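You operate a simulated robot arm through the tools that you are given. There is no shell and no other tool. Be economical: measure what you need, move in short steps, check, and stop when the job is done.

You run a simulated two-armed robot. Do the job below in one go: nothing can be reset, and whatever is moved stays where it is left.

JOB
Tip the crumbs from the green tray into the scrap pail, then hold the tray and wipe the smear off.
Fine: use the pink sponge; put tray and sponge back where they lay. What is to be rubbed or washed off counts as gone when no trace of it is left.

It is judged by the outcome, as a careful person would: the job done as asked, and still so three seconds after it is handed in. It fails if anything else is knocked over, pushed out of place, dropped, spilled or broken.

ROBOT AND FRAMES
Two 7-joint arms with two-finger parallel grippers on one trunk, on a base that drives. Base frame: it is fixed to the floor where the robot stands at the start and does not move with it; the origin is under the middle of the robot, x ahead of it, y to its left, z up; the surface under the hand at the start is at about z = 750. Lengths are in mm, angles in rad, forces in N, time in s.
The left shoulder is at the start at [70, 133, 1301], the right one opposite. With the tool pointing down near the work surface each hand reaches from about 100 to 560 mm from the robot's upright axis, wherever it stands, measured 20 degrees to its own side. Places, roughly: green tray (30x22x3 cm) [500, 200, 800]. Payload 1.57 kg a hand.
Tool frame (each hand has its own): the origin (TCP) lies between the finger pads and is the grasp point; the fingertips stand 30 mm ahead of it; z points along the fingers, y is the line along which they close. Largest opening 80 mm; finger width 17, thickness 12; the body of the gripper, 40 by 82 mm, starts 80 mm behind the TCP.
Orientation is that of the tool frame in the base frame, as a unit quaternion [w, x, y, z]. With the fingers straight down and closing along the base's y, the tool's x points along the base's -x, its y along +y and its z along -z.

CONTROLS
- The arms move only by the tool jog_arm. It takes "left_deltas", "right_deltas" or both (then of equal length, played together; a hand with none holds still); each is a list of rows, each a list of 7 numbers: the turn, a rotation vector about the base's x, y, z in rad, then the shift along the base's x, y, z in m, then the opening in per cent of the stroke, from 0 (shut) to 100 (fully open). In form: [[wx, wy, wz, dx, dy, dz, gripper], ...]. A call has 1 to 12 rows; each row shifts and turns the commanded pose from where the row before left it. Each row takes 0.2 s and may step no farther than 50 mm and 0.15 rad from the row before; otherwise, or with a gripper value out of range, the whole call is refused. A pose out of reach is approached as far as the arm can. The call stops where the force on the tool passes 60 N (or 10 N more than at its start, if that is more) or the arm is blocked; 0.2 s more then pass. Each finger travels about 153 mm/s and halts on what it meets, pressing with about 40 N; the grip force reading is that of the motor and also rises with nothing between the fingers. The clock runs only during rows and for 0.2 s after the last one: add rows that do not move to give the fingers time. It gives the time, the measured TCP pose, the force on the tool (base axes), the opening and the grip force at its end, in the units of the frame above (readings bear some noise), with the torque about the TCP (base axes, N m) and any sound that the robot's microphone picked up, and new pictures: "pictures" is both (left out), scene, wrist or none (wrist: the cameras of the hands that moved).
- Cameras (640 x 400 px; columns grow to the right, rows downward): "scene" is now at [124.7, 24.5, 1519.2]; the picture's right is [0.23, -0.97, -0.00], its down [-0.74, -0.18, -0.65] and it looks along [0.63, 0.15, -0.76] (base axes); focal length 263 px, centre (320, 200). "left" rides on the left gripper at [72, 7, -122] in its tool frame; the picture's right is [-0.09, 1.00, 0.00], its down [-0.84, -0.08, -0.54] and it looks along [-0.54, -0.05, 0.84] (tool axes); focal length 238 px, centre (320, 200). "right" rides on the right gripper at [72, -7, -122] in its tool frame; the picture's right is [0.09, 1.00, 0.00], its down [-0.84, 0.08, -0.54] and it looks along [-0.54, 0.05, 0.84] (tool axes); focal length 238 px, centre (320, 200). There is no depth. A picture from a camera that has moved, and an enlarged one, comes with that camera's place and axes in the base frame and with its lens. The place of the scene camera against the robot may be out by one fixed shift of up to 18 mm in any direction.
- move_column(by): slides the trunk up (or, below 0, down) by that many mm; the arms and the scene camera ride with it, the base frame stays. It gives what a move gives, with no picture.
- drive_base(legs): drives the robot by 1 to 6 legs, each [ahead, left, turn to the left] in mm, mm and rad, along the robot's own axes; the way and the turn of a leg run together, so that a leg with both is an arc; at most 1500 mm and 3.142 rad a leg. The arms and the cameras ride along, it lands a little off, and it stops where it bumps. It gives what a move gives, and a new picture of the scene camera.
- aim_head(pan, tilt): turns the head with the scene camera to pan (to the left, within 1.501 rad either way) and tilt (down, from -0.506 to 1.204), counted from straight ahead of the robot. It gives what a move gives, and a new picture of the scene camera.
- enlarge(camera, box): a new picture of the part [left, top, right, bottom] of that camera's present view, enlarged. No time passes.
- finish_job(): hands the job in; it is judged then, once.

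Work in short steps. Places have to be worked out from the pictures, the camera data and where the tool is seen: move nearer, look again, correct. Check each grasp and each placing, and mend what went wrong. You have 120 turns and 260 pictures in all, those below and enlarged ones among them. Open the grippers and draw the arms clear of the work before you hand the job in, unless the task says otherwise; then end with one line.

The tools are called after "Emit:" as name(argument=value, ...) on one line, values as JSON. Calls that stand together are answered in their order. jog_arm: Moves the arms, as the interface text tells. Its arguments: {"type":"object","properties":{"left_deltas":{"type":"array","items":{"type":"array","items":{"type":"number"}}},"right_deltas":{"type":"array","items":{"type":"array","items":{"type":"number"}}},"pictures":{"type":"string","enum":["both","scene","wrist","none"]}},"required":[]} The other tools are called the same way: move_column (by) slides the trunk up or down; drive_base (legs) drives the base; aim_head (pan, tilt) turns the head that bears the scene camera; enlarge (camera, box) takes an enlarged picture of a part of a camera's view; finish_job () hands the job in.

At the start:

```text
time_s: 0.0
left_tcp_pos: [411.3, 348.8, 1236.4]
left_tool_rot: [0.0, 0.0, 1.0, 0.0]
left_contact_force: [0.8, -0.2, -0.5]
left_wrist_torque: [-0.01, 0.02, 0.0]
left_finger_gap: 79.8
left_finger_force: 0.1
right_tcp_pos: [388.3, -14.8, 1239.7]
right_tool_rot: [0.0, 0.001, 1.0, -0.001]
right_contact_force: [-0.1, 0.3, 0.0]
right_wrist_torque: [-0.01, 0.0, 0.02]
right_finger_gap: 80.0
right_finger_force: 0.0
trunk travel left (down, up): [-875.0, 65.0]
robot x, y, heading: [2.3, -2.5, -0.001]
head pan, tilt: [0.236, 0.866]
```

scene: 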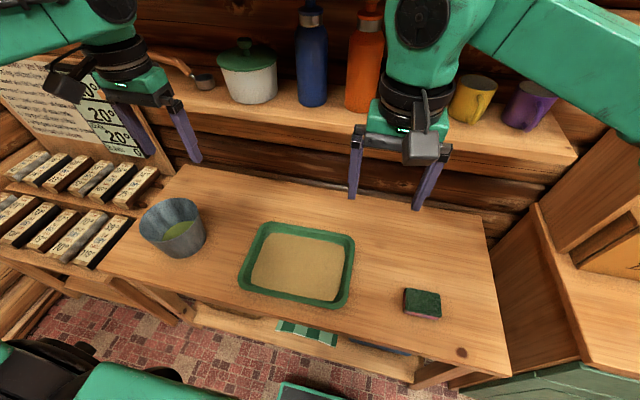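
right: 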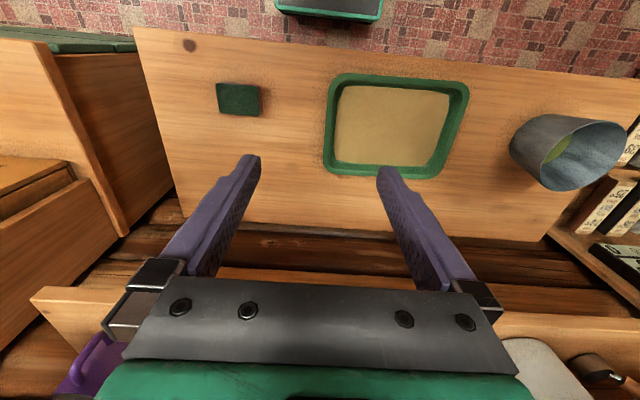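
left: 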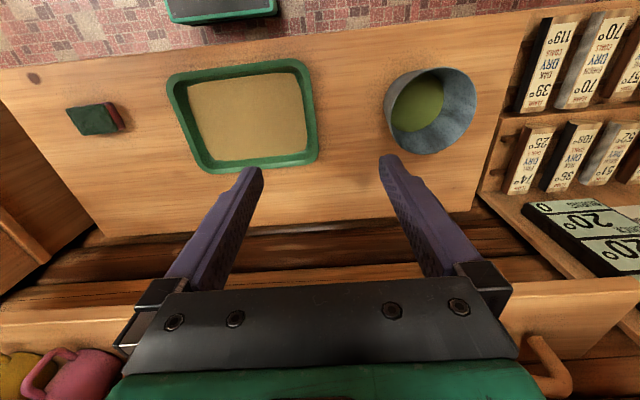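

I'll look closely at the tray, pail and sponge first.

Emit:
enlarge(camera="scene", box=[220, 200, 380, 320])

Emit:
enlarge(camera="scene", box=[100, 170, 260, 290])

Emit:
enlarge(camera="left", box=[40, 30, 500, 190])

Emit:
aim_head(pan=0.236, tilt=1.1)

```text
3.33 times, centred on (300, 260) of scene
camera zoom: at [124.7, 24.5, 1519.2], right [0.23, -0.97, 0.0], down [-0.74, -0.18, -0.65], along [0.63, 0.15, -0.76], focal length 876 px, centre (387, 0)
```

zoom: 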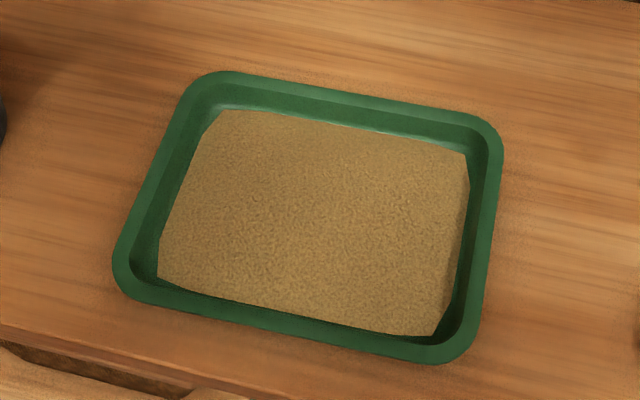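

```text
3.33 times, centred on (180, 230) of scene
camera zoom: at [124.7, 24.5, 1519.2], right [0.23, -0.97, 0.0], down [-0.74, -0.18, -0.65], along [0.63, 0.15, -0.76], focal length 876 px, centre (787, 100)
```

zoom: 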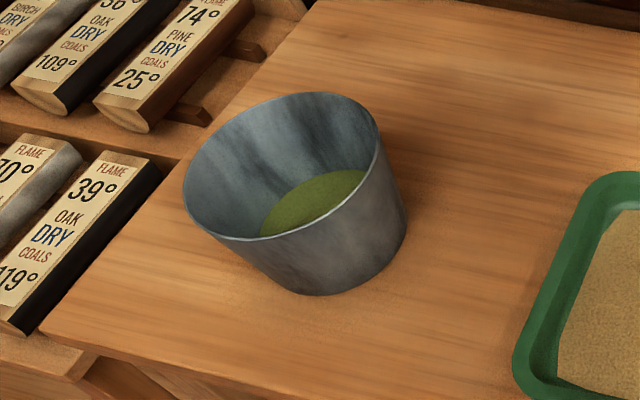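

```text
1.39 times, centred on (270, 110) of left
camera zoom: at [339.7, 355.1, 1358.7], right [0.09, 1.0, 0.0], down [0.84, -0.08, 0.54], along [0.54, -0.05, -0.84], focal length 332 px, centre (390, 325)
```

zoom: 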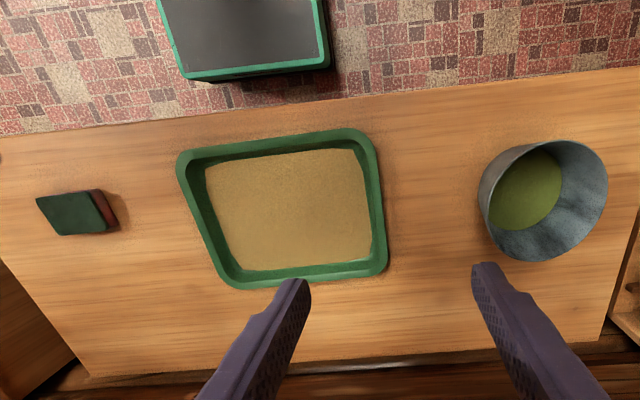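

```text
time_s: 0.8
left_tcp_pos: [411.6, 349.7, 1235.6]
left_tool_rot: [0.0, 0.0, 1.0, 0.0]
left_contact_force: [-0.8, -0.3, 1.0]
left_wrist_torque: [0.01, 0.01, -0.01]
left_finger_gap: 80.1
left_finger_force: 0.1
right_tcp_pos: [388.9, -13.4, 1238.4]
right_tool_rot: [0.0, 0.0, 1.0, 0.0]
right_contact_force: [0.4, 0.0, 0.2]
right_wrist_torque: [-0.03, 0.01, 0.0]
right_finger_gap: 80.1
right_finger_force: 0.0
trunk travel left (down, up): [-875.0, 65.0]
robot x, y, heading: [0.3, 2.2, -0.002]
head pan, tilt: [0.236, 1.1]
camera scene: at [110.9, 21.3, 1502.8], right [0.23, -0.97, 0.0], down [-0.87, -0.21, -0.45], along [0.44, 0.11, -0.89], focal length 263 px, centre (320, 200)
```

scene: 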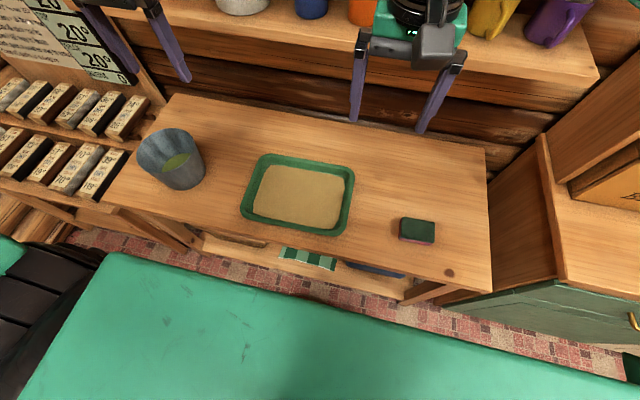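

The tray holds a layer of crumbs; it sits at about x 362–590, y 22–328, and the pail is near (460, 553) with its rim at about z 900. I'll move the right hand aside and bring the left hand over the tray's right-hand wall for a close look.

Emit:
jog_arm(right_deltas=[[0, 0, 0, -0.01, -0.045, 0, 100], [0, 0, 0, -0.01, -0.045, 0, 100], [0, 0, 0, -0.01, -0.045, 0, 100], [0, 0, 0, -0.01, -0.045, 0, 100], [0, 0, 0, -0.01, -0.045, 0, 100], [0, 0, 0, 0, -0.04, 0, 100], [0, 0, 0, 0, 0, 0, 100], [0, 0, 0, 0, 0, 0, 100], [0, 0, 0, 0, 0, 0, 100], [0, 0, 0, 0, 0, 0, 100]], left_deltas=[[0, 0, 0, 0.007, -0.032, -0.026, 100], [0, 0, 0, 0.007, -0.032, -0.026, 100], [0, 0, 0, 0.007, -0.032, -0.026, 100], [0, 0, 0, 0.007, -0.032, -0.026, 100], [0, 0, 0, 0.007, -0.032, -0.026, 100], [0, 0, 0, 0.007, -0.032, -0.026, 100], [0, 0, 0, 0.007, -0.032, -0.026, 100], [0, 0, 0, 0.007, -0.032, -0.026, 100], [0, 0, 0, 0.007, -0.032, -0.026, 100], [0, 0, 0, 0.007, -0.032, -0.026, 100]], pictures="both")

```text
time_s: 3.0
left_tcp_pos: [436.7, 102.9, 1026.8]
left_tool_rot: [0.0, 0.0, 1.0, -0.001]
left_contact_force: [-0.4, -1.3, 0.0]
left_wrist_torque: [0.01, 0.02, 0.0]
left_finger_gap: 79.9
left_finger_force: 0.1
left hand out of reach, approached as far as the arm can: row 8, 9, 10
right_tcp_pos: [338.4, -276.8, 1239.6]
right_tool_rot: [0.001, 0.0, 1.0, 0.0]
right_contact_force: [0.3, -0.4, -0.7]
right_wrist_torque: [-0.01, -0.01, 0.0]
right_finger_gap: 80.1
right_finger_force: 0.1
trunk travel left (down, up): [-875.0, 65.0]
robot x, y, heading: [0.7, -2.7, 0.005]
head pan, tilt: [0.236, 1.1]
camera scene: at [111.4, 21.1, 1502.7], right [0.23, -0.97, 0.0], down [-0.87, -0.21, -0.45], along [0.44, 0.11, -0.89], focal length 263 px, centre (320, 200)
camera right: at [266.1, -284.8, 1363.2], right [-0.09, 1.0, 0.0], down [0.84, 0.08, 0.54], along [0.54, 0.05, -0.84], focal length 238 px, centre (320, 200)
camera left: at [364.1, 109.6, 1150.0], right [0.09, 1.0, 0.0], down [0.84, -0.08, 0.54], along [0.54, -0.05, -0.84], focal length 238 px, centre (320, 200)
```

scene: 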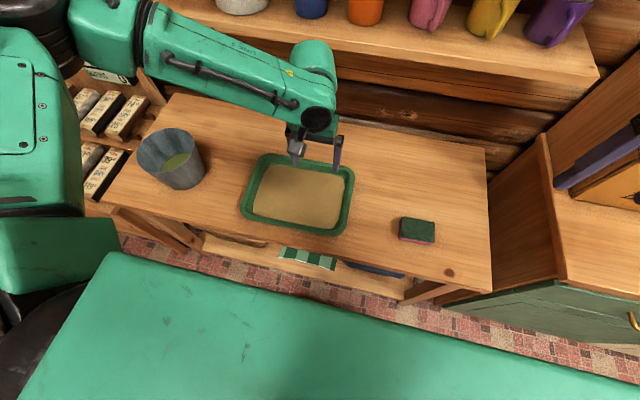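
right: 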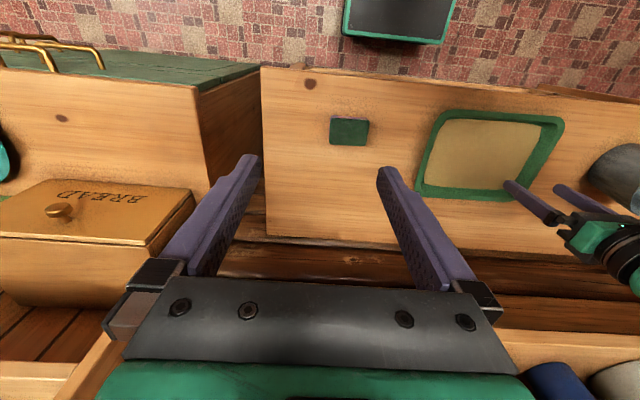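
left: 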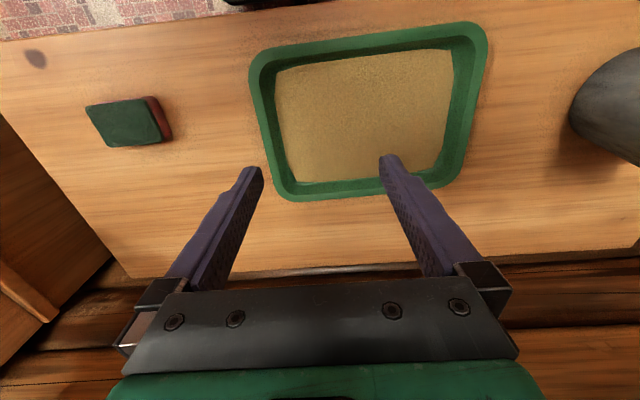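

The left arm is near its limit reaching across. I'll drive the robot 170 mm right so the tray's right wall is in a comfortable zone for the left arm, and lower the trunk a little.

Emit:
drive_base(legs=[[0, -170, 0]])

Emit:
move_column(by=-60)

```text
time_s: 4.4
left_tcp_pos: [436.4, -65.5, 1028.4]
left_tool_rot: [0.0, 0.001, 1.0, -0.002]
left_contact_force: [0.5, 0.5, 0.4]
left_wrist_torque: [-0.02, -0.02, 0.02]
left_finger_gap: 80.0
left_finger_force: 0.1
right_tcp_pos: [337.9, -447.1, 1241.1]
right_tool_rot: [0.0, 0.0, 1.0, -0.002]
right_contact_force: [0.4, -0.7, -0.3]
right_wrist_torque: [-0.02, -0.01, 0.01]
right_finger_gap: 80.0
right_finger_force: 0.1
trunk travel left (down, up): [-875.0, 65.0]
robot x, y, heading: [1.8, -172.2, -0.001]
head pan, tilt: [0.236, 1.1]
camera scene: at [110.9, -146.4, 1502.7], right [0.23, -0.97, 0.0], down [-0.87, -0.21, -0.45], along [0.44, 0.1, -0.89], focal length 263 px, centre (320, 200)
```

scene: 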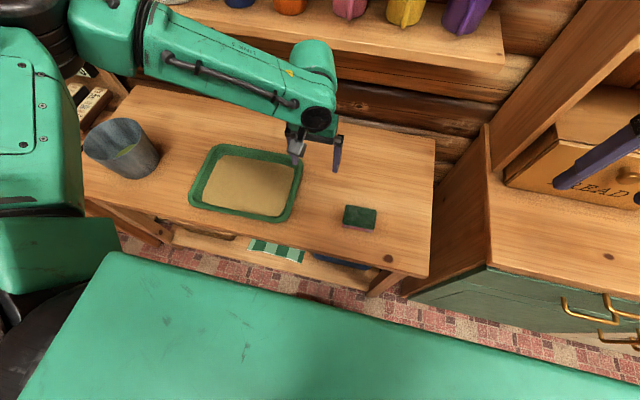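

```text
time_s: 5.4
left_tcp_pos: [435.9, -68.0, 967.4]
left_tool_rot: [0.001, 0.001, 1.0, 0.0]
left_contact_force: [0.1, -0.3, 0.2]
left_wrist_torque: [-0.02, 0.0, 0.03]
left_finger_gap: 80.2
left_finger_force: 0.0
right_tcp_pos: [338.8, -449.0, 1180.9]
right_tool_rot: [-0.001, 0.0, 1.0, 0.0]
right_contact_force: [0.7, -0.8, 0.2]
right_wrist_torque: [0.0, -0.01, -0.01]
right_finger_gap: 80.1
right_finger_force: 0.1
trunk travel left (down, up): [-815.0, 125.0]
robot x, y, heading: [1.0, -172.7, 0.001]
head pan, tilt: [0.236, 1.1]
```

Now move the left hand above the middle of the tray's right wall, still well above it.

Emit:
jog_arm(left_deltas=[[0, 0, 0, 0.01, 0.022, -0.025, 100], [0, 0, 0, 0.01, 0.022, -0.025, 100], [0, 0, 0, 0.01, 0.022, -0.025, 100], [0, 0, 0, 0.01, 0.022, -0.025, 100], [0, 0, 0, 0, 0, 0, 100]], pictures="both")

```text
time_s: 6.6
left_tcp_pos: [457.0, 36.2, 888.2]
left_tool_rot: [0.001, -0.001, 1.0, -0.001]
left_contact_force: [-0.5, -0.2, -0.1]
left_wrist_torque: [0.03, -0.01, -0.01]
left_finger_gap: 80.2
left_finger_force: 0.1
left hand out of reach, approached as far as the arm can: row 2, 3, 4
right_tcp_pos: [338.0, -450.4, 1180.4]
right_tool_rot: [0.001, -0.001, 1.0, 0.0]
right_contact_force: [-0.2, 0.4, 0.1]
right_wrist_torque: [-0.01, 0.0, -0.06]
right_finger_gap: 79.9
right_finger_force: 0.1
trunk travel left (down, up): [-815.0, 125.0]
robot x, y, heading: [-0.1, -171.7, 0.001]
head pan, tilt: [0.236, 1.1]
camera scene: at [110.7, -151.1, 1442.8], right [0.23, -0.97, 0.0], down [-0.87, -0.21, -0.45], along [0.44, 0.11, -0.89], focal length 263 px, centre (320, 200)
camera left: at [385.4, 41.3, 1011.3], right [0.09, 1.0, 0.0], down [0.84, -0.08, 0.54], along [0.54, -0.05, -0.84], focal length 238 px, centre (320, 200)
```

scene: 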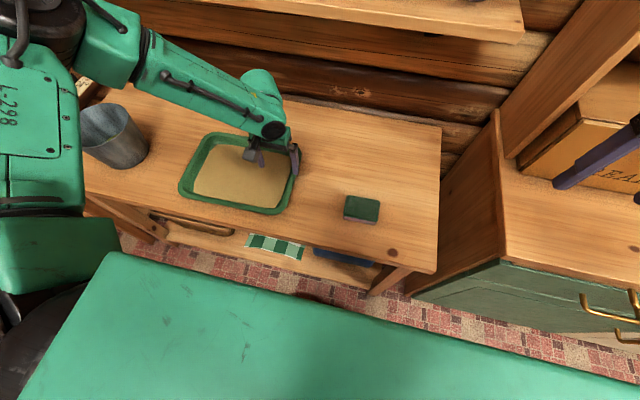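
left: 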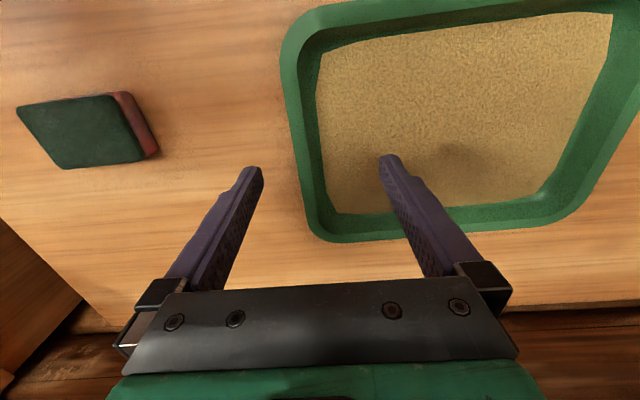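

The arm is again at its reach limit. There is about 90 mm between base front (x≈230) and table edge (x≈319), so I'll drive forward 55 mm.

Emit:
drive_base(legs=[[55, 0, 0]])

Emit:
jog_arm(left_deltas=[[0, 0, 0, -0.018, 0.0, -0.01, 100], [0, 0, 0, -0.018, 0.0, -0.01, 100], [0, 0, 0, 0, 0, 0, 100]], pictures="wrist")

```text
time_s: 7.6
left_tcp_pos: [509.4, 33.1, 890.9]
left_tool_rot: [0.003, -0.001, 1.0, -0.001]
left_contact_force: [-0.5, -0.1, 0.4]
left_wrist_torque: [-0.01, -0.04, -0.02]
left_finger_gap: 80.0
left_finger_force: 0.1
right_tcp_pos: [389.2, -449.4, 1182.7]
right_tool_rot: [0.003, 0.0, 1.0, 0.0]
right_contact_force: [-0.7, -0.6, 0.1]
right_wrist_torque: [-0.02, -0.05, 0.02]
right_finger_gap: 79.9
right_finger_force: 0.0
trunk travel left (down, up): [-815.0, 125.0]
robot x, y, heading: [56.6, -168.9, 0.003]
head pan, tilt: [0.236, 1.1]
camera scene: at [160.1, -150.9, 1443.5], right [0.23, -0.97, 0.0], down [-0.86, -0.21, -0.46], along [0.45, 0.11, -0.89], focal length 263 px, centre (320, 200)
```

scene: 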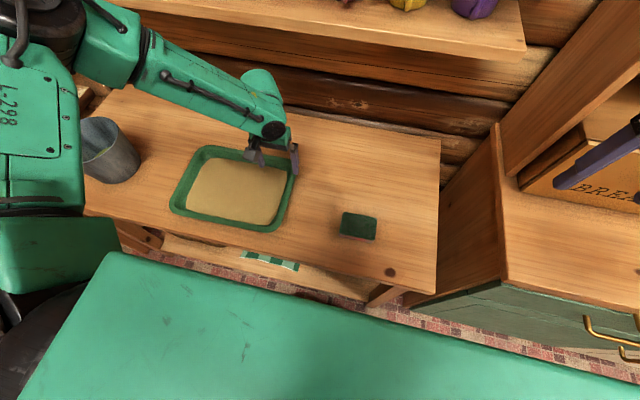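

```text
time_s: 8.4
left_tcp_pos: [479.6, 34.1, 867.8]
left_tool_rot: [0.0, -0.002, 1.0, -0.001]
left_contact_force: [0.1, 0.1, -0.1]
left_wrist_torque: [0.01, 0.02, -0.03]
left_finger_gap: 80.0
left_finger_force: 0.1
right_tcp_pos: [397.0, -449.9, 1179.9]
right_tool_rot: [-0.001, 0.0, 1.0, 0.001]
right_contact_force: [-0.2, 0.7, 0.8]
right_wrist_torque: [0.01, 0.03, 0.0]
right_finger_gap: 79.9
right_finger_force: 0.1
trunk travel left (down, up): [-815.0, 125.0]
robot x, y, heading: [56.0, -175.1, -0.0]
head pan, tilt: [0.236, 1.1]
camera left: at [408.0, 40.5, 990.4], right [0.09, 1.0, 0.0], down [0.84, -0.08, 0.54], along [0.54, -0.05, -0.84], focal length 238 px, centre (320, 200)
```

left: 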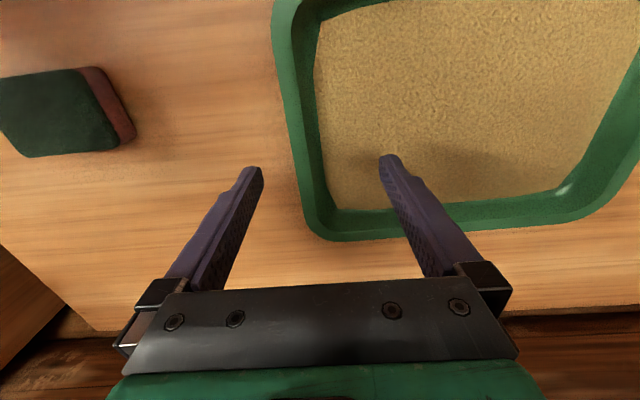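

I'll zoom on the right wall of the tray to judge its slope and lip.

Emit:
enlarge(camera="left", box=[250, 0, 410, 100])

Emit:
enlarge(camera="left", box=[250, 150, 410, 250])

Emit:
enlarge(camera="scene", box=[160, 130, 320, 240])

```text
4.00 times, centred on (330, 50) of left
camera zoom: at [408.0, 40.5, 990.4], right [0.09, 1.0, 0.0], down [0.84, -0.08, 0.54], along [0.54, -0.05, -0.84], focal length 953 px, centre (280, 800)
```

zoom: 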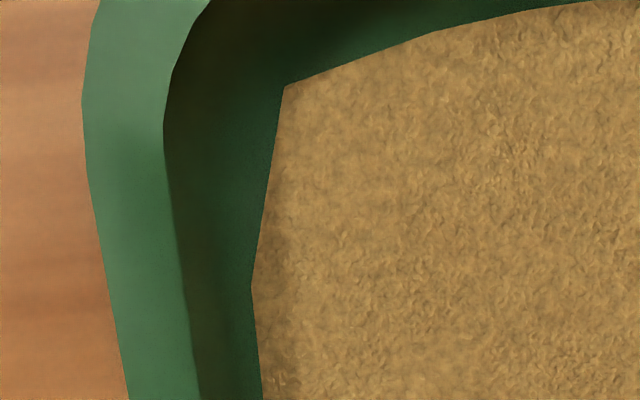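

```text
4.00 times, centred on (330, 200) of left
camera zoom: at [408.0, 40.5, 990.4], right [0.09, 1.0, 0.0], down [0.84, -0.08, 0.54], along [0.54, -0.05, -0.84], focal length 953 px, centre (280, 200)
```

zoom: 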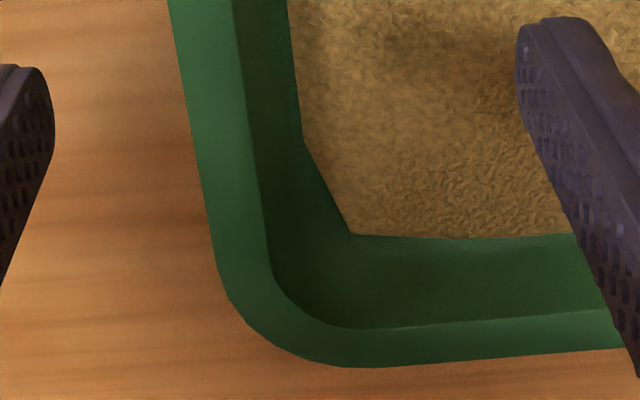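

```text
3.64 times, centred on (240, 185) of scene
camera zoom: at [169.9, -151.1, 1442.6], right [0.23, -0.97, 0.0], down [-0.87, -0.21, -0.45], along [0.44, 0.11, -0.89], focal length 955 px, centre (611, 254)
```

zoom: 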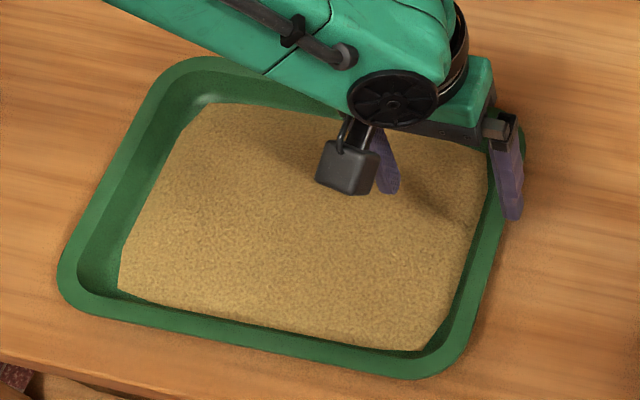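

The wall top (lip) spans about y 7–21, the inner wall slopes to y≈33. I'll tilt the tool slightly (0.2 rad) to match the slope, centre it on the wall and descend in steps, watching force.

Emit:
jog_arm(left_deltas=[[0.1, 0, 0, 0, -0.012, 0, 100], [0.1, 0, 0, 0, -0.006, -0.02, 100], [0, 0, 0, 0, 0, -0.03, 100], [0, 0, 0, 0, 0, -0.018, 100], [0, 0, 0, 0, 0, 0, 100]], pictures="both")

```text
time_s: 9.6
left_tcp_pos: [445.4, 54.2, 860.6]
left_tool_rot: [0.002, 0.0, 0.995, 0.1]
left_contact_force: [-0.1, -0.5, 0.2]
left_wrist_torque: [0.0, -0.01, 0.01]
left_finger_gap: 79.8
left_finger_force: 0.0
left hand out of reach, approached as far as the arm can: row 1, 2, 3, 4
right_tcp_pos: [394.8, -449.5, 1179.5]
right_tool_rot: [0.0, 0.0, 1.0, 0.0]
right_contact_force: [-0.1, 0.1, -0.2]
right_wrist_torque: [-0.03, 0.0, -0.02]
right_finger_gap: 79.8
right_finger_force: 0.1
trunk travel left (down, up): [-815.0, 125.0]
robot x, y, heading: [54.8, -175.3, 0.001]
head pan, tilt: [0.236, 1.1]
camera scene: at [167.8, -151.1, 1442.8], right [0.23, -0.97, 0.0], down [-0.87, -0.21, -0.45], along [0.44, 0.11, -0.89], focal length 263 px, centre (320, 200)
camera left: at [373.5, 36.8, 982.2], right [0.09, 0.98, 0.2], down [0.84, -0.18, 0.52], along [0.54, 0.12, -0.83], focal length 238 px, centre (320, 200)
```

scene: 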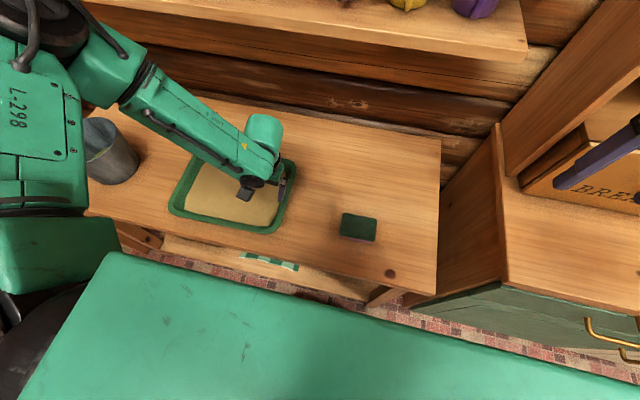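
left: 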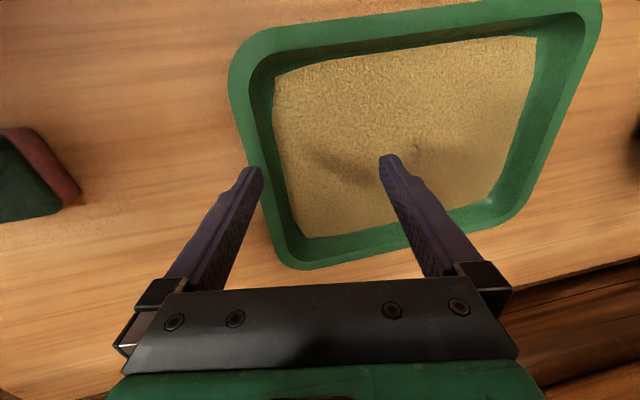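

The tilt toward +y strains the left wrist. I'll return to a vertical tool and raise the trunk back so the forearm slopes down more (less wrist bend).

Emit:
jog_arm(left_deltas=[[-0.1, 0, 0, 0, 0, 0, 100], [-0.1, 0, 0, 0, 0, 0, 100], [0, 0, 0, 0, 0, 0, 100]], pictures="none")

Emit:
move_column(by=90)

```text
time_s: 10.4
left_tcp_pos: [446.1, 54.5, 861.4]
left_tool_rot: [0.001, 0.0, 1.0, 0.0]
left_contact_force: [-0.3, 1.2, -0.1]
left_wrist_torque: [-0.02, 0.02, -0.04]
left_finger_gap: 79.8
left_finger_force: 0.0
right_tcp_pos: [394.7, -450.5, 1180.2]
right_tool_rot: [0.0, -0.001, 1.0, 0.001]
right_contact_force: [0.2, 0.1, -0.7]
right_wrist_torque: [0.01, -0.02, -0.03]
right_finger_gap: 79.6
right_finger_force: 0.2
trunk travel left (down, up): [-815.0, 125.0]
robot x, y, heading: [55.7, -170.5, 0.001]
head pan, tilt: [0.236, 1.1]
```

```text
time_s: 11.6
left_tcp_pos: [446.6, 53.5, 950.2]
left_tool_rot: [0.001, -0.001, 1.0, 0.0]
left_contact_force: [0.0, -0.1, 0.2]
left_wrist_torque: [0.03, 0.02, -0.04]
left_finger_gap: 80.1
left_finger_force: 0.1
right_tcp_pos: [395.2, -449.5, 1270.8]
right_tool_rot: [0.0, 0.0, 1.0, -0.001]
right_contact_force: [0.2, -0.5, -0.5]
right_wrist_torque: [-0.02, -0.01, 0.02]
right_finger_gap: 80.0
right_finger_force: 0.0
trunk travel left (down, up): [-905.0, 35.0]
robot x, y, heading: [56.8, -173.5, -0.0]
head pan, tilt: [0.236, 1.1]
```

Now try to position over the wall again from the higher trunk, vertical tool.

Emit:
jog_arm(left_deltas=[[0, 0, 0, 0.01, -0.012, -0.03, 100], [0, 0, 0, 0.01, -0.012, -0.03, 100], [0, 0, 0, 0.011, -0.013, -0.03, 100], [0, 0, 0, 0, 0, -0.03, 100], [0, 0, 0, 0, 0, 0, 100]], pictures="wrist")

```text
time_s: 12.8
left_tcp_pos: [442.6, 55.7, 923.1]
left_tool_rot: [0.001, -0.001, 1.0, -0.001]
left_contact_force: [-0.3, -0.1, 0.3]
left_wrist_torque: [0.0, 0.0, 0.02]
left_finger_gap: 80.0
left_finger_force: 0.1
left hand out of reach, approached as far as the arm can: row 1, 2, 3, 4
right_tcp_pos: [395.7, -450.3, 1270.0]
right_tool_rot: [0.0, 0.0, 1.0, 0.0]
right_contact_force: [-0.3, 0.6, -0.8]
right_wrist_torque: [0.02, 0.04, 0.0]
right_finger_gap: 80.1
right_finger_force: 0.0
trunk travel left (down, up): [-905.0, 35.0]
robot x, y, heading: [55.2, -172.1, 0.005]
head pan, tilt: [0.236, 1.1]
camera left: at [370.9, 62.3, 1047.2], right [0.09, 1.0, 0.0], down [0.84, -0.08, 0.54], along [0.54, -0.05, -0.84], focal length 238 px, centre (320, 200)
```

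left: 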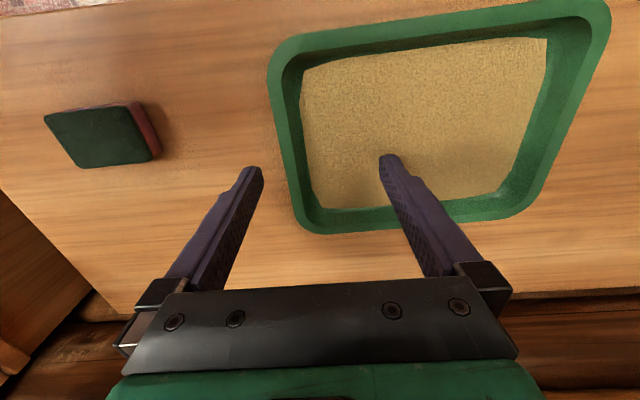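

Readings suggest the limit is the total distance from the shoulder (~525 mm to the TCP), so the trunk should be lower. I'll raise both hands and retract the right one first, then lower the trunk.

Emit:
jog_arm(left_deltas=[[0, 0, 0, 0, 0, 0.04, 100], [0, 0, 0, 0, 0, 0.04, 100], [0, 0, 0, 0, 0, 0.04, 100], [0, 0, 0, 0, 0, 0.04, 100], [0, 0, 0, 0, 0, 0.04, 100], [0, 0, 0, 0, 0, 0.04, 100], [0, 0, 0, 0, 0, 0.04, 100]], right_deltas=[[0, 0, 0, -0.02, 0.01, 0.02, 100], [0, 0, 0, -0.02, 0.01, 0.02, 100], [0, 0, 0, -0.02, 0.01, 0.02, 100], [0, 0, 0, -0.02, 0.01, 0.02, 100], [0, 0, 0, -0.02, 0.01, 0.02, 100], [0, 0, 0, -0.02, 0, 0.02, 100], [0, 0, 0, -0.02, 0, 0.02, 100]], pictures="none")

Emit:
move_column(by=-270)

Emit:
aim_head(pan=0.3, tilt=0.8)

```text
time_s: 14.4
left_tcp_pos: [438.1, 55.6, 1204.1]
left_tool_rot: [0.001, -0.001, 1.0, -0.001]
left_contact_force: [-0.4, 0.0, 0.0]
left_wrist_torque: [-0.03, -0.01, 0.01]
left_finger_gap: 79.8
left_finger_force: 0.1
right_tcp_pos: [274.3, -357.7, 1388.8]
right_tool_rot: [0.002, -0.001, 1.0, 0.001]
right_contact_force: [-0.5, 0.3, 0.3]
right_wrist_torque: [-0.01, -0.02, -0.04]
right_finger_gap: 80.2
right_finger_force: 0.1
right hand out of reach, approached as far as the arm can: row 4, 5, 6, 7
trunk travel left (down, up): [-905.0, 35.0]
robot x, y, heading: [61.1, -171.8, -0.001]
head pan, tilt: [0.236, 1.1]
```

```text
time_s: 17.2
left_tcp_pos: [440.0, 55.5, 933.1]
left_tool_rot: [0.001, -0.001, 1.0, -0.001]
left_contact_force: [0.0, 0.2, -0.3]
left_wrist_torque: [-0.05, 0.0, -0.01]
left_finger_gap: 80.1
left_finger_force: 0.1
right_tcp_pos: [276.1, -357.9, 1117.4]
right_tool_rot: [0.001, 0.0, 1.0, 0.001]
right_contact_force: [0.2, 0.1, 1.3]
right_wrist_torque: [-0.01, -0.01, -0.04]
right_finger_gap: 80.0
right_finger_force: 0.0
trunk travel left (down, up): [-635.0, 305.0]
robot x, y, heading: [58.8, -174.4, -0.001]
head pan, tilt: [0.236, 1.1]
```

```text
time_s: 18.0
left_tcp_pos: [439.7, 56.3, 932.4]
left_tool_rot: [0.001, 0.0, 1.0, -0.001]
left_contact_force: [-0.5, -0.2, 0.1]
left_wrist_torque: [-0.02, 0.03, 0.01]
left_finger_gap: 79.9
left_finger_force: 0.1
right_tcp_pos: [275.0, -358.4, 1119.5]
right_tool_rot: [0.001, 0.0, 1.0, 0.001]
right_contact_force: [-0.4, -0.1, 0.1]
right_wrist_torque: [0.02, 0.01, 0.02]
right_finger_gap: 80.1
right_finger_force: 0.0
trunk travel left (down, up): [-635.0, 305.0]
robot x, y, heading: [60.0, -170.3, -0.0]
head pan, tilt: [0.3, 0.799]
camera scene: at [183.2, -141.8, 1284.5], right [0.3, -0.96, 0.0], down [-0.69, -0.21, -0.7], along [0.67, 0.21, -0.72], focal length 263 px, centre (320, 200)
```

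scene: 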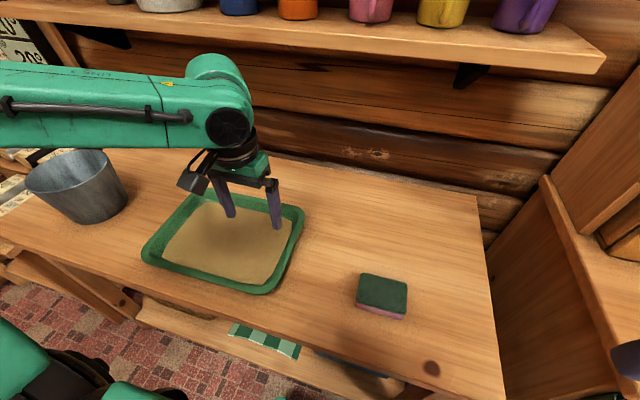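

Trunk is lower now. Move over the wall with the 0.15 rad tilt, at z≈850.

Emit:
jog_arm(left_deltas=[[0, 0, 0, 0.013, -0.014, -0.025, 100], [0, 0, 0, 0.013, -0.014, -0.025, 100], [0.15, 0, 0, 0.012, -0.012, -0.025, 100], [0, 0, 0, 0, 0, -0.01, 100], [0, 0, 0, 0, 0, 0, 100]], pictures="both")

```text
time_s: 19.2
left_tcp_pos: [478.5, 15.1, 844.9]
left_tool_rot: [0.001, 0.0, 0.997, 0.074]
left_contact_force: [-0.7, -0.3, -0.2]
left_wrist_torque: [0.04, 0.02, 0.01]
left_finger_gap: 80.0
left_finger_force: 0.0
right_tcp_pos: [275.9, -358.4, 1118.9]
right_tool_rot: [0.001, 0.001, 1.0, 0.001]
right_contact_force: [0.2, 0.4, -0.6]
right_wrist_torque: [-0.03, -0.02, 0.02]
right_finger_gap: 80.1
right_finger_force: 0.0
trunk travel left (down, up): [-635.0, 305.0]
robot x, y, heading: [60.8, -169.7, 0.004]
head pan, tilt: [0.3, 0.799]
camera scene: at [183.2, -141.7, 1284.5], right [0.3, -0.96, 0.0], down [-0.68, -0.21, -0.7], along [0.67, 0.21, -0.72], focal length 263 px, centre (320, 200)
camera left: at [406.7, 3.4, 967.4], right [0.09, 0.98, 0.15], down [0.84, -0.16, 0.53], along [0.54, 0.08, -0.84], focal length 238 px, centre (320, 200)
```

scene: 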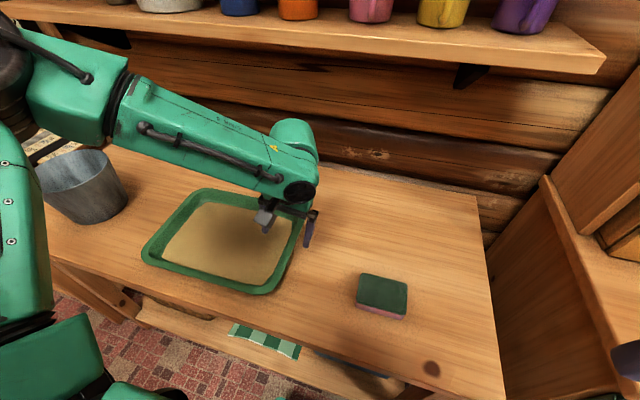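
left: 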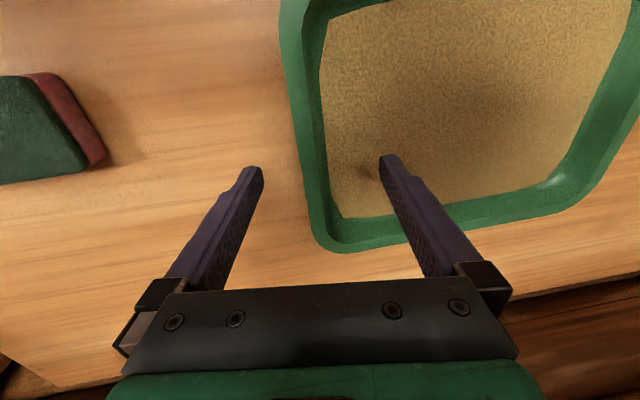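

Wall lip measured at y 8–20, so the TCP at y≈15 straddles it. Descend to z≈788.

Emit:
jog_arm(left_deltas=[[0, 0, 0, 0, 0, -0.02, 100], [0, 0, 0, 0, 0, -0.02, 100], [0, 0, 0, 0, 0, -0.015, 100], [0, 0, 0, 0, 0, 0, 100]], pictures="both")

```text
time_s: 20.2
left_tcp_pos: [476.5, 15.2, 792.3]
left_tool_rot: [0.001, -0.001, 0.997, 0.074]
left_contact_force: [-0.3, 0.3, 0.1]
left_wrist_torque: [-0.02, 0.02, -0.02]
left_finger_gap: 79.9
left_finger_force: 0.2
right_tcp_pos: [274.9, -358.5, 1119.2]
right_tool_rot: [0.001, 0.0, 1.0, 0.001]
right_contact_force: [-0.5, 0.4, 0.0]
right_wrist_torque: [-0.01, 0.0, 0.03]
right_finger_gap: 80.0
right_finger_force: 0.1
trunk travel left (down, up): [-635.0, 305.0]
robot x, y, heading: [55.4, -173.2, -0.008]
head pan, tilt: [0.3, 0.799]
camera scene: at [183.1, -141.8, 1284.5], right [0.3, -0.96, 0.0], down [-0.68, -0.21, -0.7], along [0.67, 0.21, -0.72], focal length 263 px, centre (320, 200)
camera left: at [404.7, 3.7, 914.6], right [0.09, 0.98, 0.15], down [0.84, -0.16, 0.53], along [0.54, 0.08, -0.84], focal length 238 px, centre (320, 200)
```

scene: 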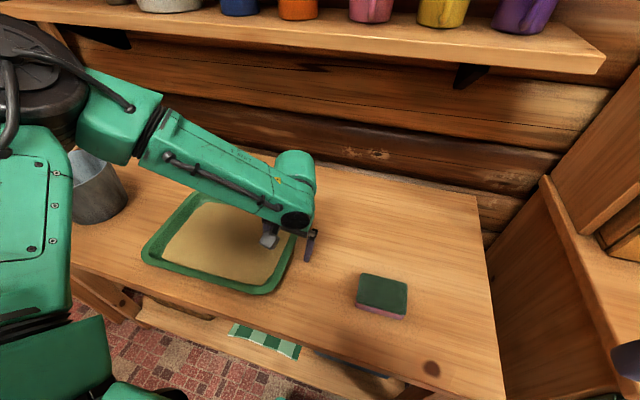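
left: 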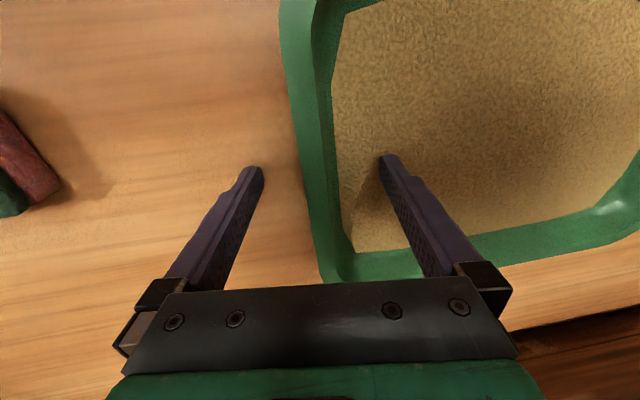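

Fingers straddle the wall without touching. Lower 4 mm more and close gently.

Emit:
jog_arm(left_deltas=[[0, 0, 0, 0, 0, -0.004, 100], [0, 0, 0, 0, 0, 0, 50], [0, 0, 0, 0, 0, 0, 35], [0, 0, 0, 0, 0, 0, 20], [0, 0, 0, 0, 0, 0, 0], [0, 0, 0, 0, 0, 0, 0]], pictures="both")

```text
time_s: 21.6
left_tcp_pos: [476.8, 14.1, 788.7]
left_tool_rot: [0.0, -0.001, 0.997, 0.074]
left_contact_force: [-0.9, 1.6, 1.0]
left_wrist_torque: [0.56, -0.15, 0.31]
left_finger_gap: 4.4
left_finger_force: 25.2
right_tcp_pos: [275.2, -360.4, 1118.5]
right_tool_rot: [0.001, -0.001, 1.0, 0.001]
right_contact_force: [0.2, -0.1, 0.1]
right_wrist_torque: [0.02, -0.02, -0.03]
right_finger_gap: 79.7
right_finger_force: 0.0
trunk travel left (down, up): [-635.0, 305.0]
robot x, y, heading: [54.6, -173.0, -0.001]
head pan, tilt: [0.3, 0.799]
camera scene: at [182.9, -141.7, 1284.6], right [0.3, -0.96, 0.0], down [-0.68, -0.21, -0.7], along [0.67, 0.21, -0.72], focal length 263 px, centre (320, 200)
camera left: at [404.9, 3.1, 911.4], right [0.09, 0.98, 0.15], down [0.84, -0.16, 0.53], along [0.54, 0.08, -0.84], focal length 238 px, centre (320, 200)
```

scene: 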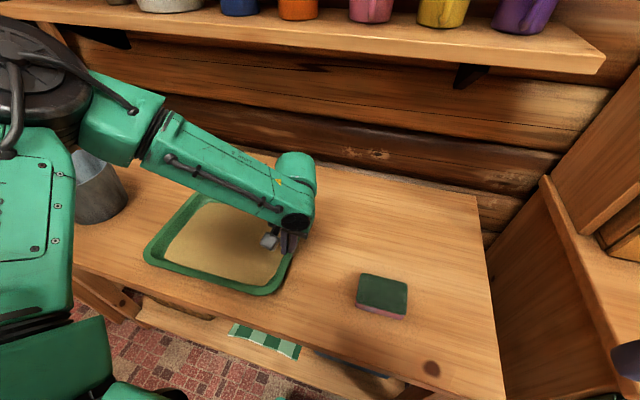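
left: 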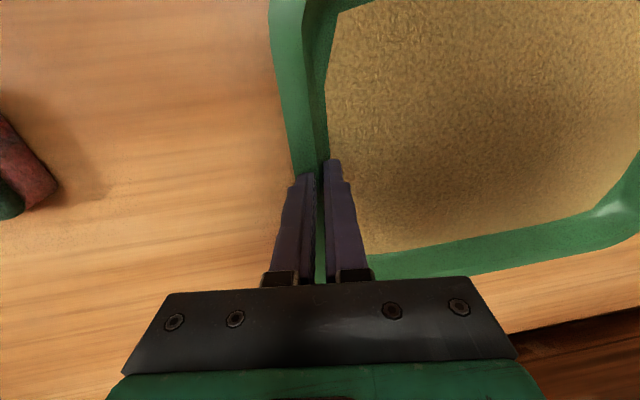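

Gap 4.4 mm with grip force: the wall is a thin sheet. Zoom to check the grip.

Emit:
enlarge(camera="left", box=[250, 130, 410, 230])

Emit:
enlarge(camera="scene", box=[240, 200, 340, 300])

```text
4.00 times, centred on (330, 180) of left
camera zoom: at [404.9, 3.1, 911.4], right [0.09, 0.98, 0.15], down [0.84, -0.16, 0.53], along [0.54, 0.08, -0.84], focal length 953 px, centre (280, 280)
```

zoom: 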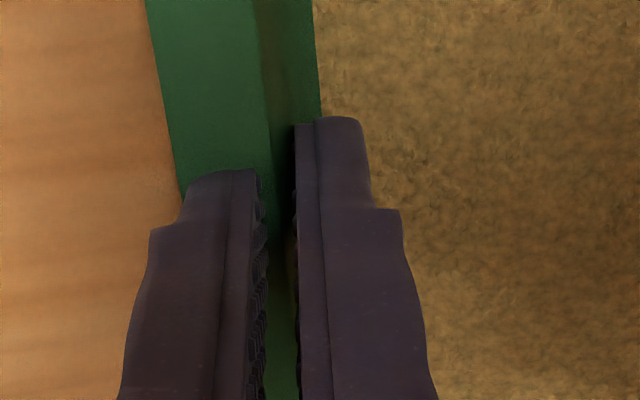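

```text
4.00 times, centred on (290, 250) of scene
camera zoom: at [182.9, -141.7, 1284.6], right [0.3, -0.96, 0.0], down [-0.68, -0.21, -0.7], along [0.67, 0.21, -0.72], focal length 1051 px, centre (440, 0)
```

zoom: 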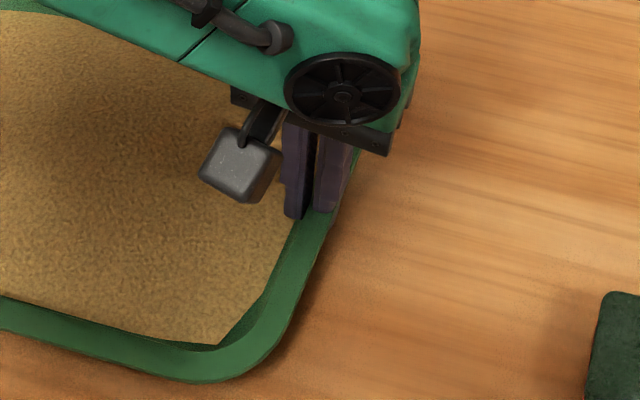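

Grip seems to hold the wall. Lift slowly 12 mm and check forces and whether the tray stays level.

Emit:
jog_arm(left_deltas=[[0, 0, 0, 0, 0, 0, 0], [0, 0, 0, 0, 0, 0.004, 0], [0, 0, 0, 0, 0, 0.004, 0], [0, 0, 0, 0, 0, 0.004, 0], [0, 0, 0, 0, 0, 0.006, 0], [0, 0, 0, 0, 0, 0.006, 0], [0, 0, 0, 0, 0, 0, 0]], pictures="both")

```text
time_s: 23.2
left_tcp_pos: [478.3, 16.2, 810.7]
left_tool_rot: [0.001, 0.0, 0.997, 0.074]
left_contact_force: [-0.1, 1.6, -0.2]
left_wrist_torque: [0.53, -0.05, 0.2]
left_finger_gap: 3.0
left_finger_force: 24.3
right_tcp_pos: [274.9, -357.5, 1117.9]
right_tool_rot: [0.001, 0.0, 1.0, 0.001]
right_contact_force: [0.1, 0.9, 0.0]
right_wrist_torque: [-0.02, -0.02, 0.01]
right_finger_gap: 80.0
right_finger_force: 0.0
trunk travel left (down, up): [-635.0, 305.0]
robot x, y, heading: [52.8, -170.7, -0.001]
head pan, tilt: [0.3, 0.799]
camera scene: at [183.1, -141.6, 1284.5], right [0.3, -0.96, 0.0], down [-0.68, -0.21, -0.7], along [0.67, 0.21, -0.72], focal length 263 px, centre (320, 200)
camera left: at [405.8, 3.9, 933.9], right [0.09, 0.98, 0.15], down [0.84, -0.16, 0.53], along [0.54, 0.08, -0.84], focal length 238 px, centre (320, 200)
```

scene: 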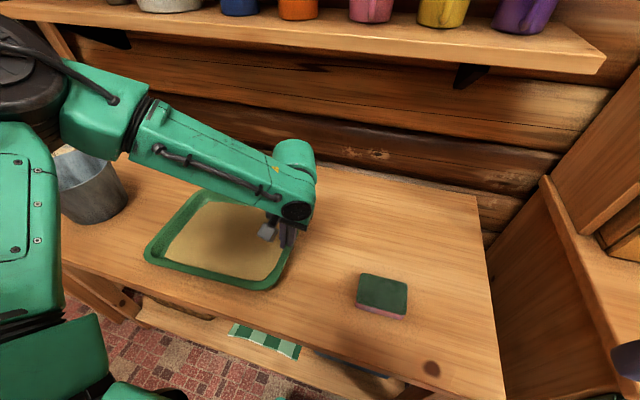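
left: 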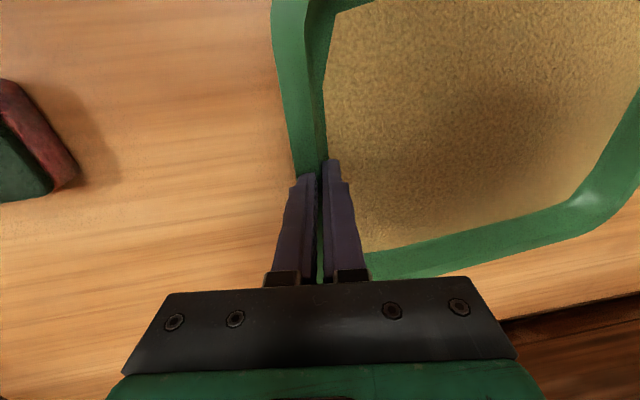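

Check whether the tray came up.

Emit:
enlarge(camera="scene", box=[130, 170, 330, 300])

```text
3.08 times, centred on (230, 235) of scene
camera zoom: at [183.1, -141.6, 1284.5], right [0.3, -0.96, 0.0], down [-0.68, -0.21, -0.7], along [0.67, 0.21, -0.72], focal length 808 px, centre (597, 92)
```

zoom: 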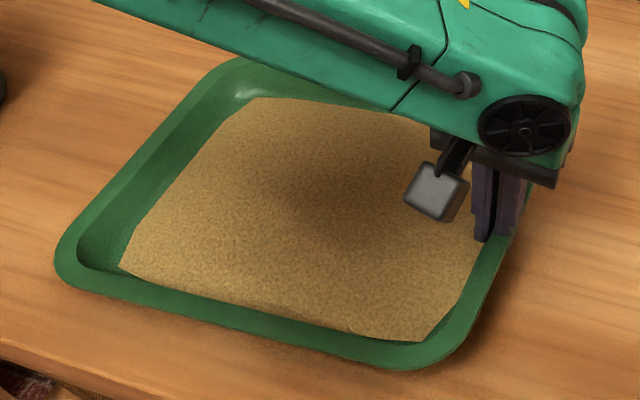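

The right edge seems to be rising. Lift 40 mm more to see how the tray hangs.

Emit:
jog_arm(left_deltas=[[0, 0, 0, 0, 0, 0.01, 0], [0, 0, 0, 0, 0, 0.01, 0], [0, 0, 0, 0, 0, 0.01, 0], [0, 0, 0, 0, 0, 0.01, 0], [0, 0, 0, 0, 0, 0, 0], [0, 0, 0, 0, 0, 0, 0]], pictures="both")

```text
time_s: 24.6
left_tcp_pos: [478.6, 15.0, 852.0]
left_tool_rot: [0.001, -0.001, 0.997, 0.074]
left_contact_force: [-0.7, 0.4, -2.5]
left_wrist_torque: [-0.38, 0.02, -0.01]
left_finger_gap: 2.4
left_finger_force: 24.4
right_tcp_pos: [276.6, -358.4, 1118.2]
right_tool_rot: [0.0, 0.001, 1.0, 0.0]
right_contact_force: [0.3, -0.5, -0.3]
right_wrist_torque: [-0.01, 0.03, 0.0]
right_finger_gap: 80.0
right_finger_force: 0.0
trunk travel left (down, up): [-635.0, 305.0]
robot x, y, heading: [58.7, -174.2, 0.004]
head pan, tilt: [0.3, 0.799]
camera scene: at [183.6, -141.5, 1284.5], right [0.3, -0.96, 0.0], down [-0.69, -0.21, -0.7], along [0.67, 0.21, -0.72], focal length 263 px, centre (320, 200)
camera left: at [406.5, 3.2, 974.8], right [0.09, 0.98, 0.15], down [0.84, -0.16, 0.53], along [0.54, 0.08, -0.84], focal length 238 px, centre (320, 200)
```

scene: 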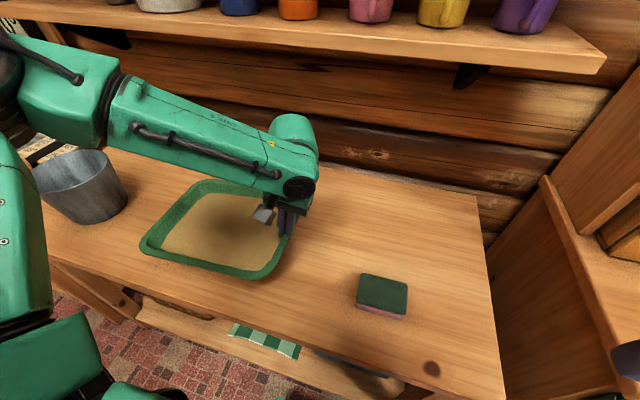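
left: 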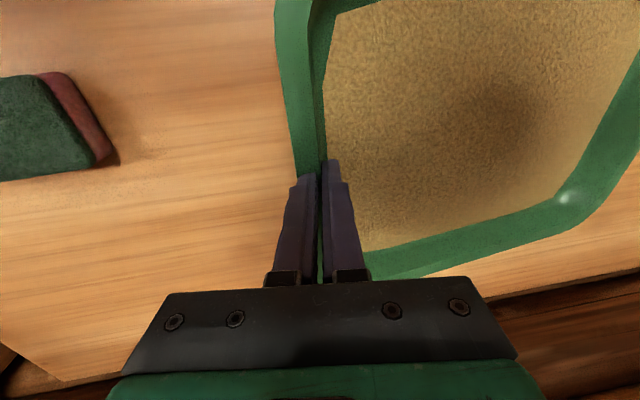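

Force −2.5 N and torque −0.38 Nm match the whole tray (~0.26 kg) being held. Check its tilt.

Emit:
enlarge(camera="scene", box=[120, 160, 320, 290])

```text
3.08 times, centred on (220, 225) of scene
camera zoom: at [183.6, -141.5, 1284.5], right [0.3, -0.96, 0.0], down [-0.69, -0.21, -0.7], along [0.67, 0.21, -0.72], focal length 808 px, centre (628, 123)
```

zoom: 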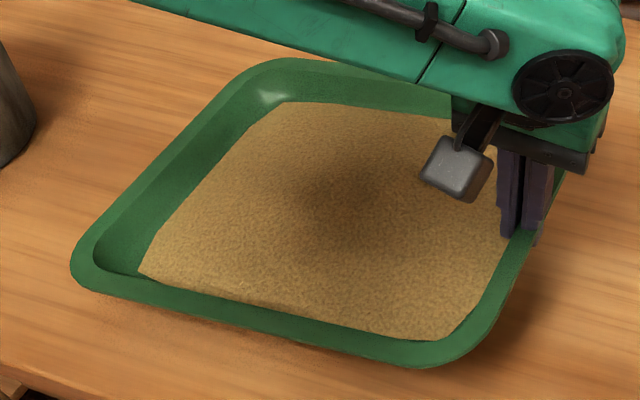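

The tray is held nearly level (left side sags a few degrees). I'll lift it to z≈1010, sliding 50 mm right, to clear the pail before driving left.

Emit:
jog_arm(left_deltas=[[0, 0, 0, 0, 0, 0.015, 0], [0, 0, 0, 0, -0.005, 0.018, 0], [0, 0, 0, 0, -0.005, 0.018, 0], [0, 0, 0, 0, -0.005, 0.018, 0], [0, 0, 0, 0, -0.005, 0.018, 0], [0, 0, 0, 0, -0.005, 0.018, 0], [0, 0, 0, 0, -0.005, 0.018, 0], [0, 0, 0, 0, -0.005, 0.018, 0], [0, 0, 0, 0, -0.005, 0.018, 0], [0, 0, 0, 0, 0, 0, 0]], pictures="both")

```text
time_s: 26.8
left_tcp_pos: [477.9, -22.8, 1013.0]
left_tool_rot: [0.0, 0.0, 0.997, 0.074]
left_contact_force: [-0.2, 0.0, -2.5]
left_wrist_torque: [-0.42, 0.03, 0.01]
left_finger_gap: 2.8
left_finger_force: 24.0
right_tcp_pos: [274.9, -357.3, 1118.2]
right_tool_rot: [0.0, 0.0, 1.0, 0.0]
right_contact_force: [-0.5, -0.2, 0.4]
right_wrist_torque: [0.02, -0.01, 0.02]
right_finger_gap: 80.0
right_finger_force: 0.0
trunk travel left (down, up): [-635.0, 305.0]
robot x, y, heading: [53.9, -173.0, -0.004]
head pan, tilt: [0.3, 0.799]
camera scene: at [183.7, -141.3, 1284.5], right [0.3, -0.96, 0.0], down [-0.69, -0.21, -0.7], along [0.67, 0.21, -0.72], focal length 263 px, centre (320, 200)
camera left: at [406.4, -34.3, 1134.7], right [0.09, 0.98, 0.15], down [0.84, -0.16, 0.53], along [0.54, 0.08, -0.84], focal length 238 px, centre (320, 200)
```

scene: 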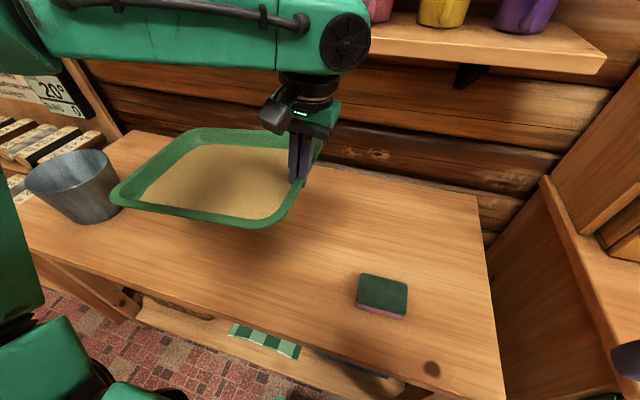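
left: 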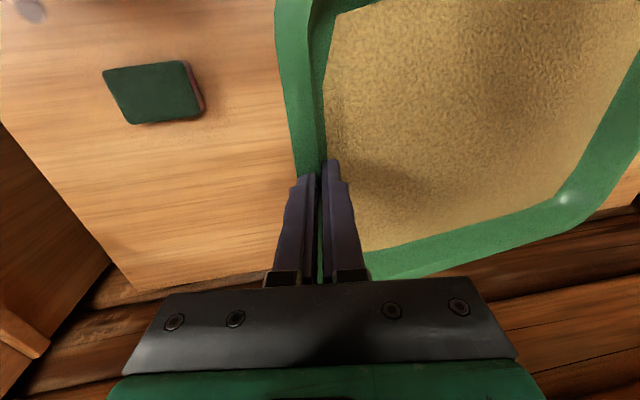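

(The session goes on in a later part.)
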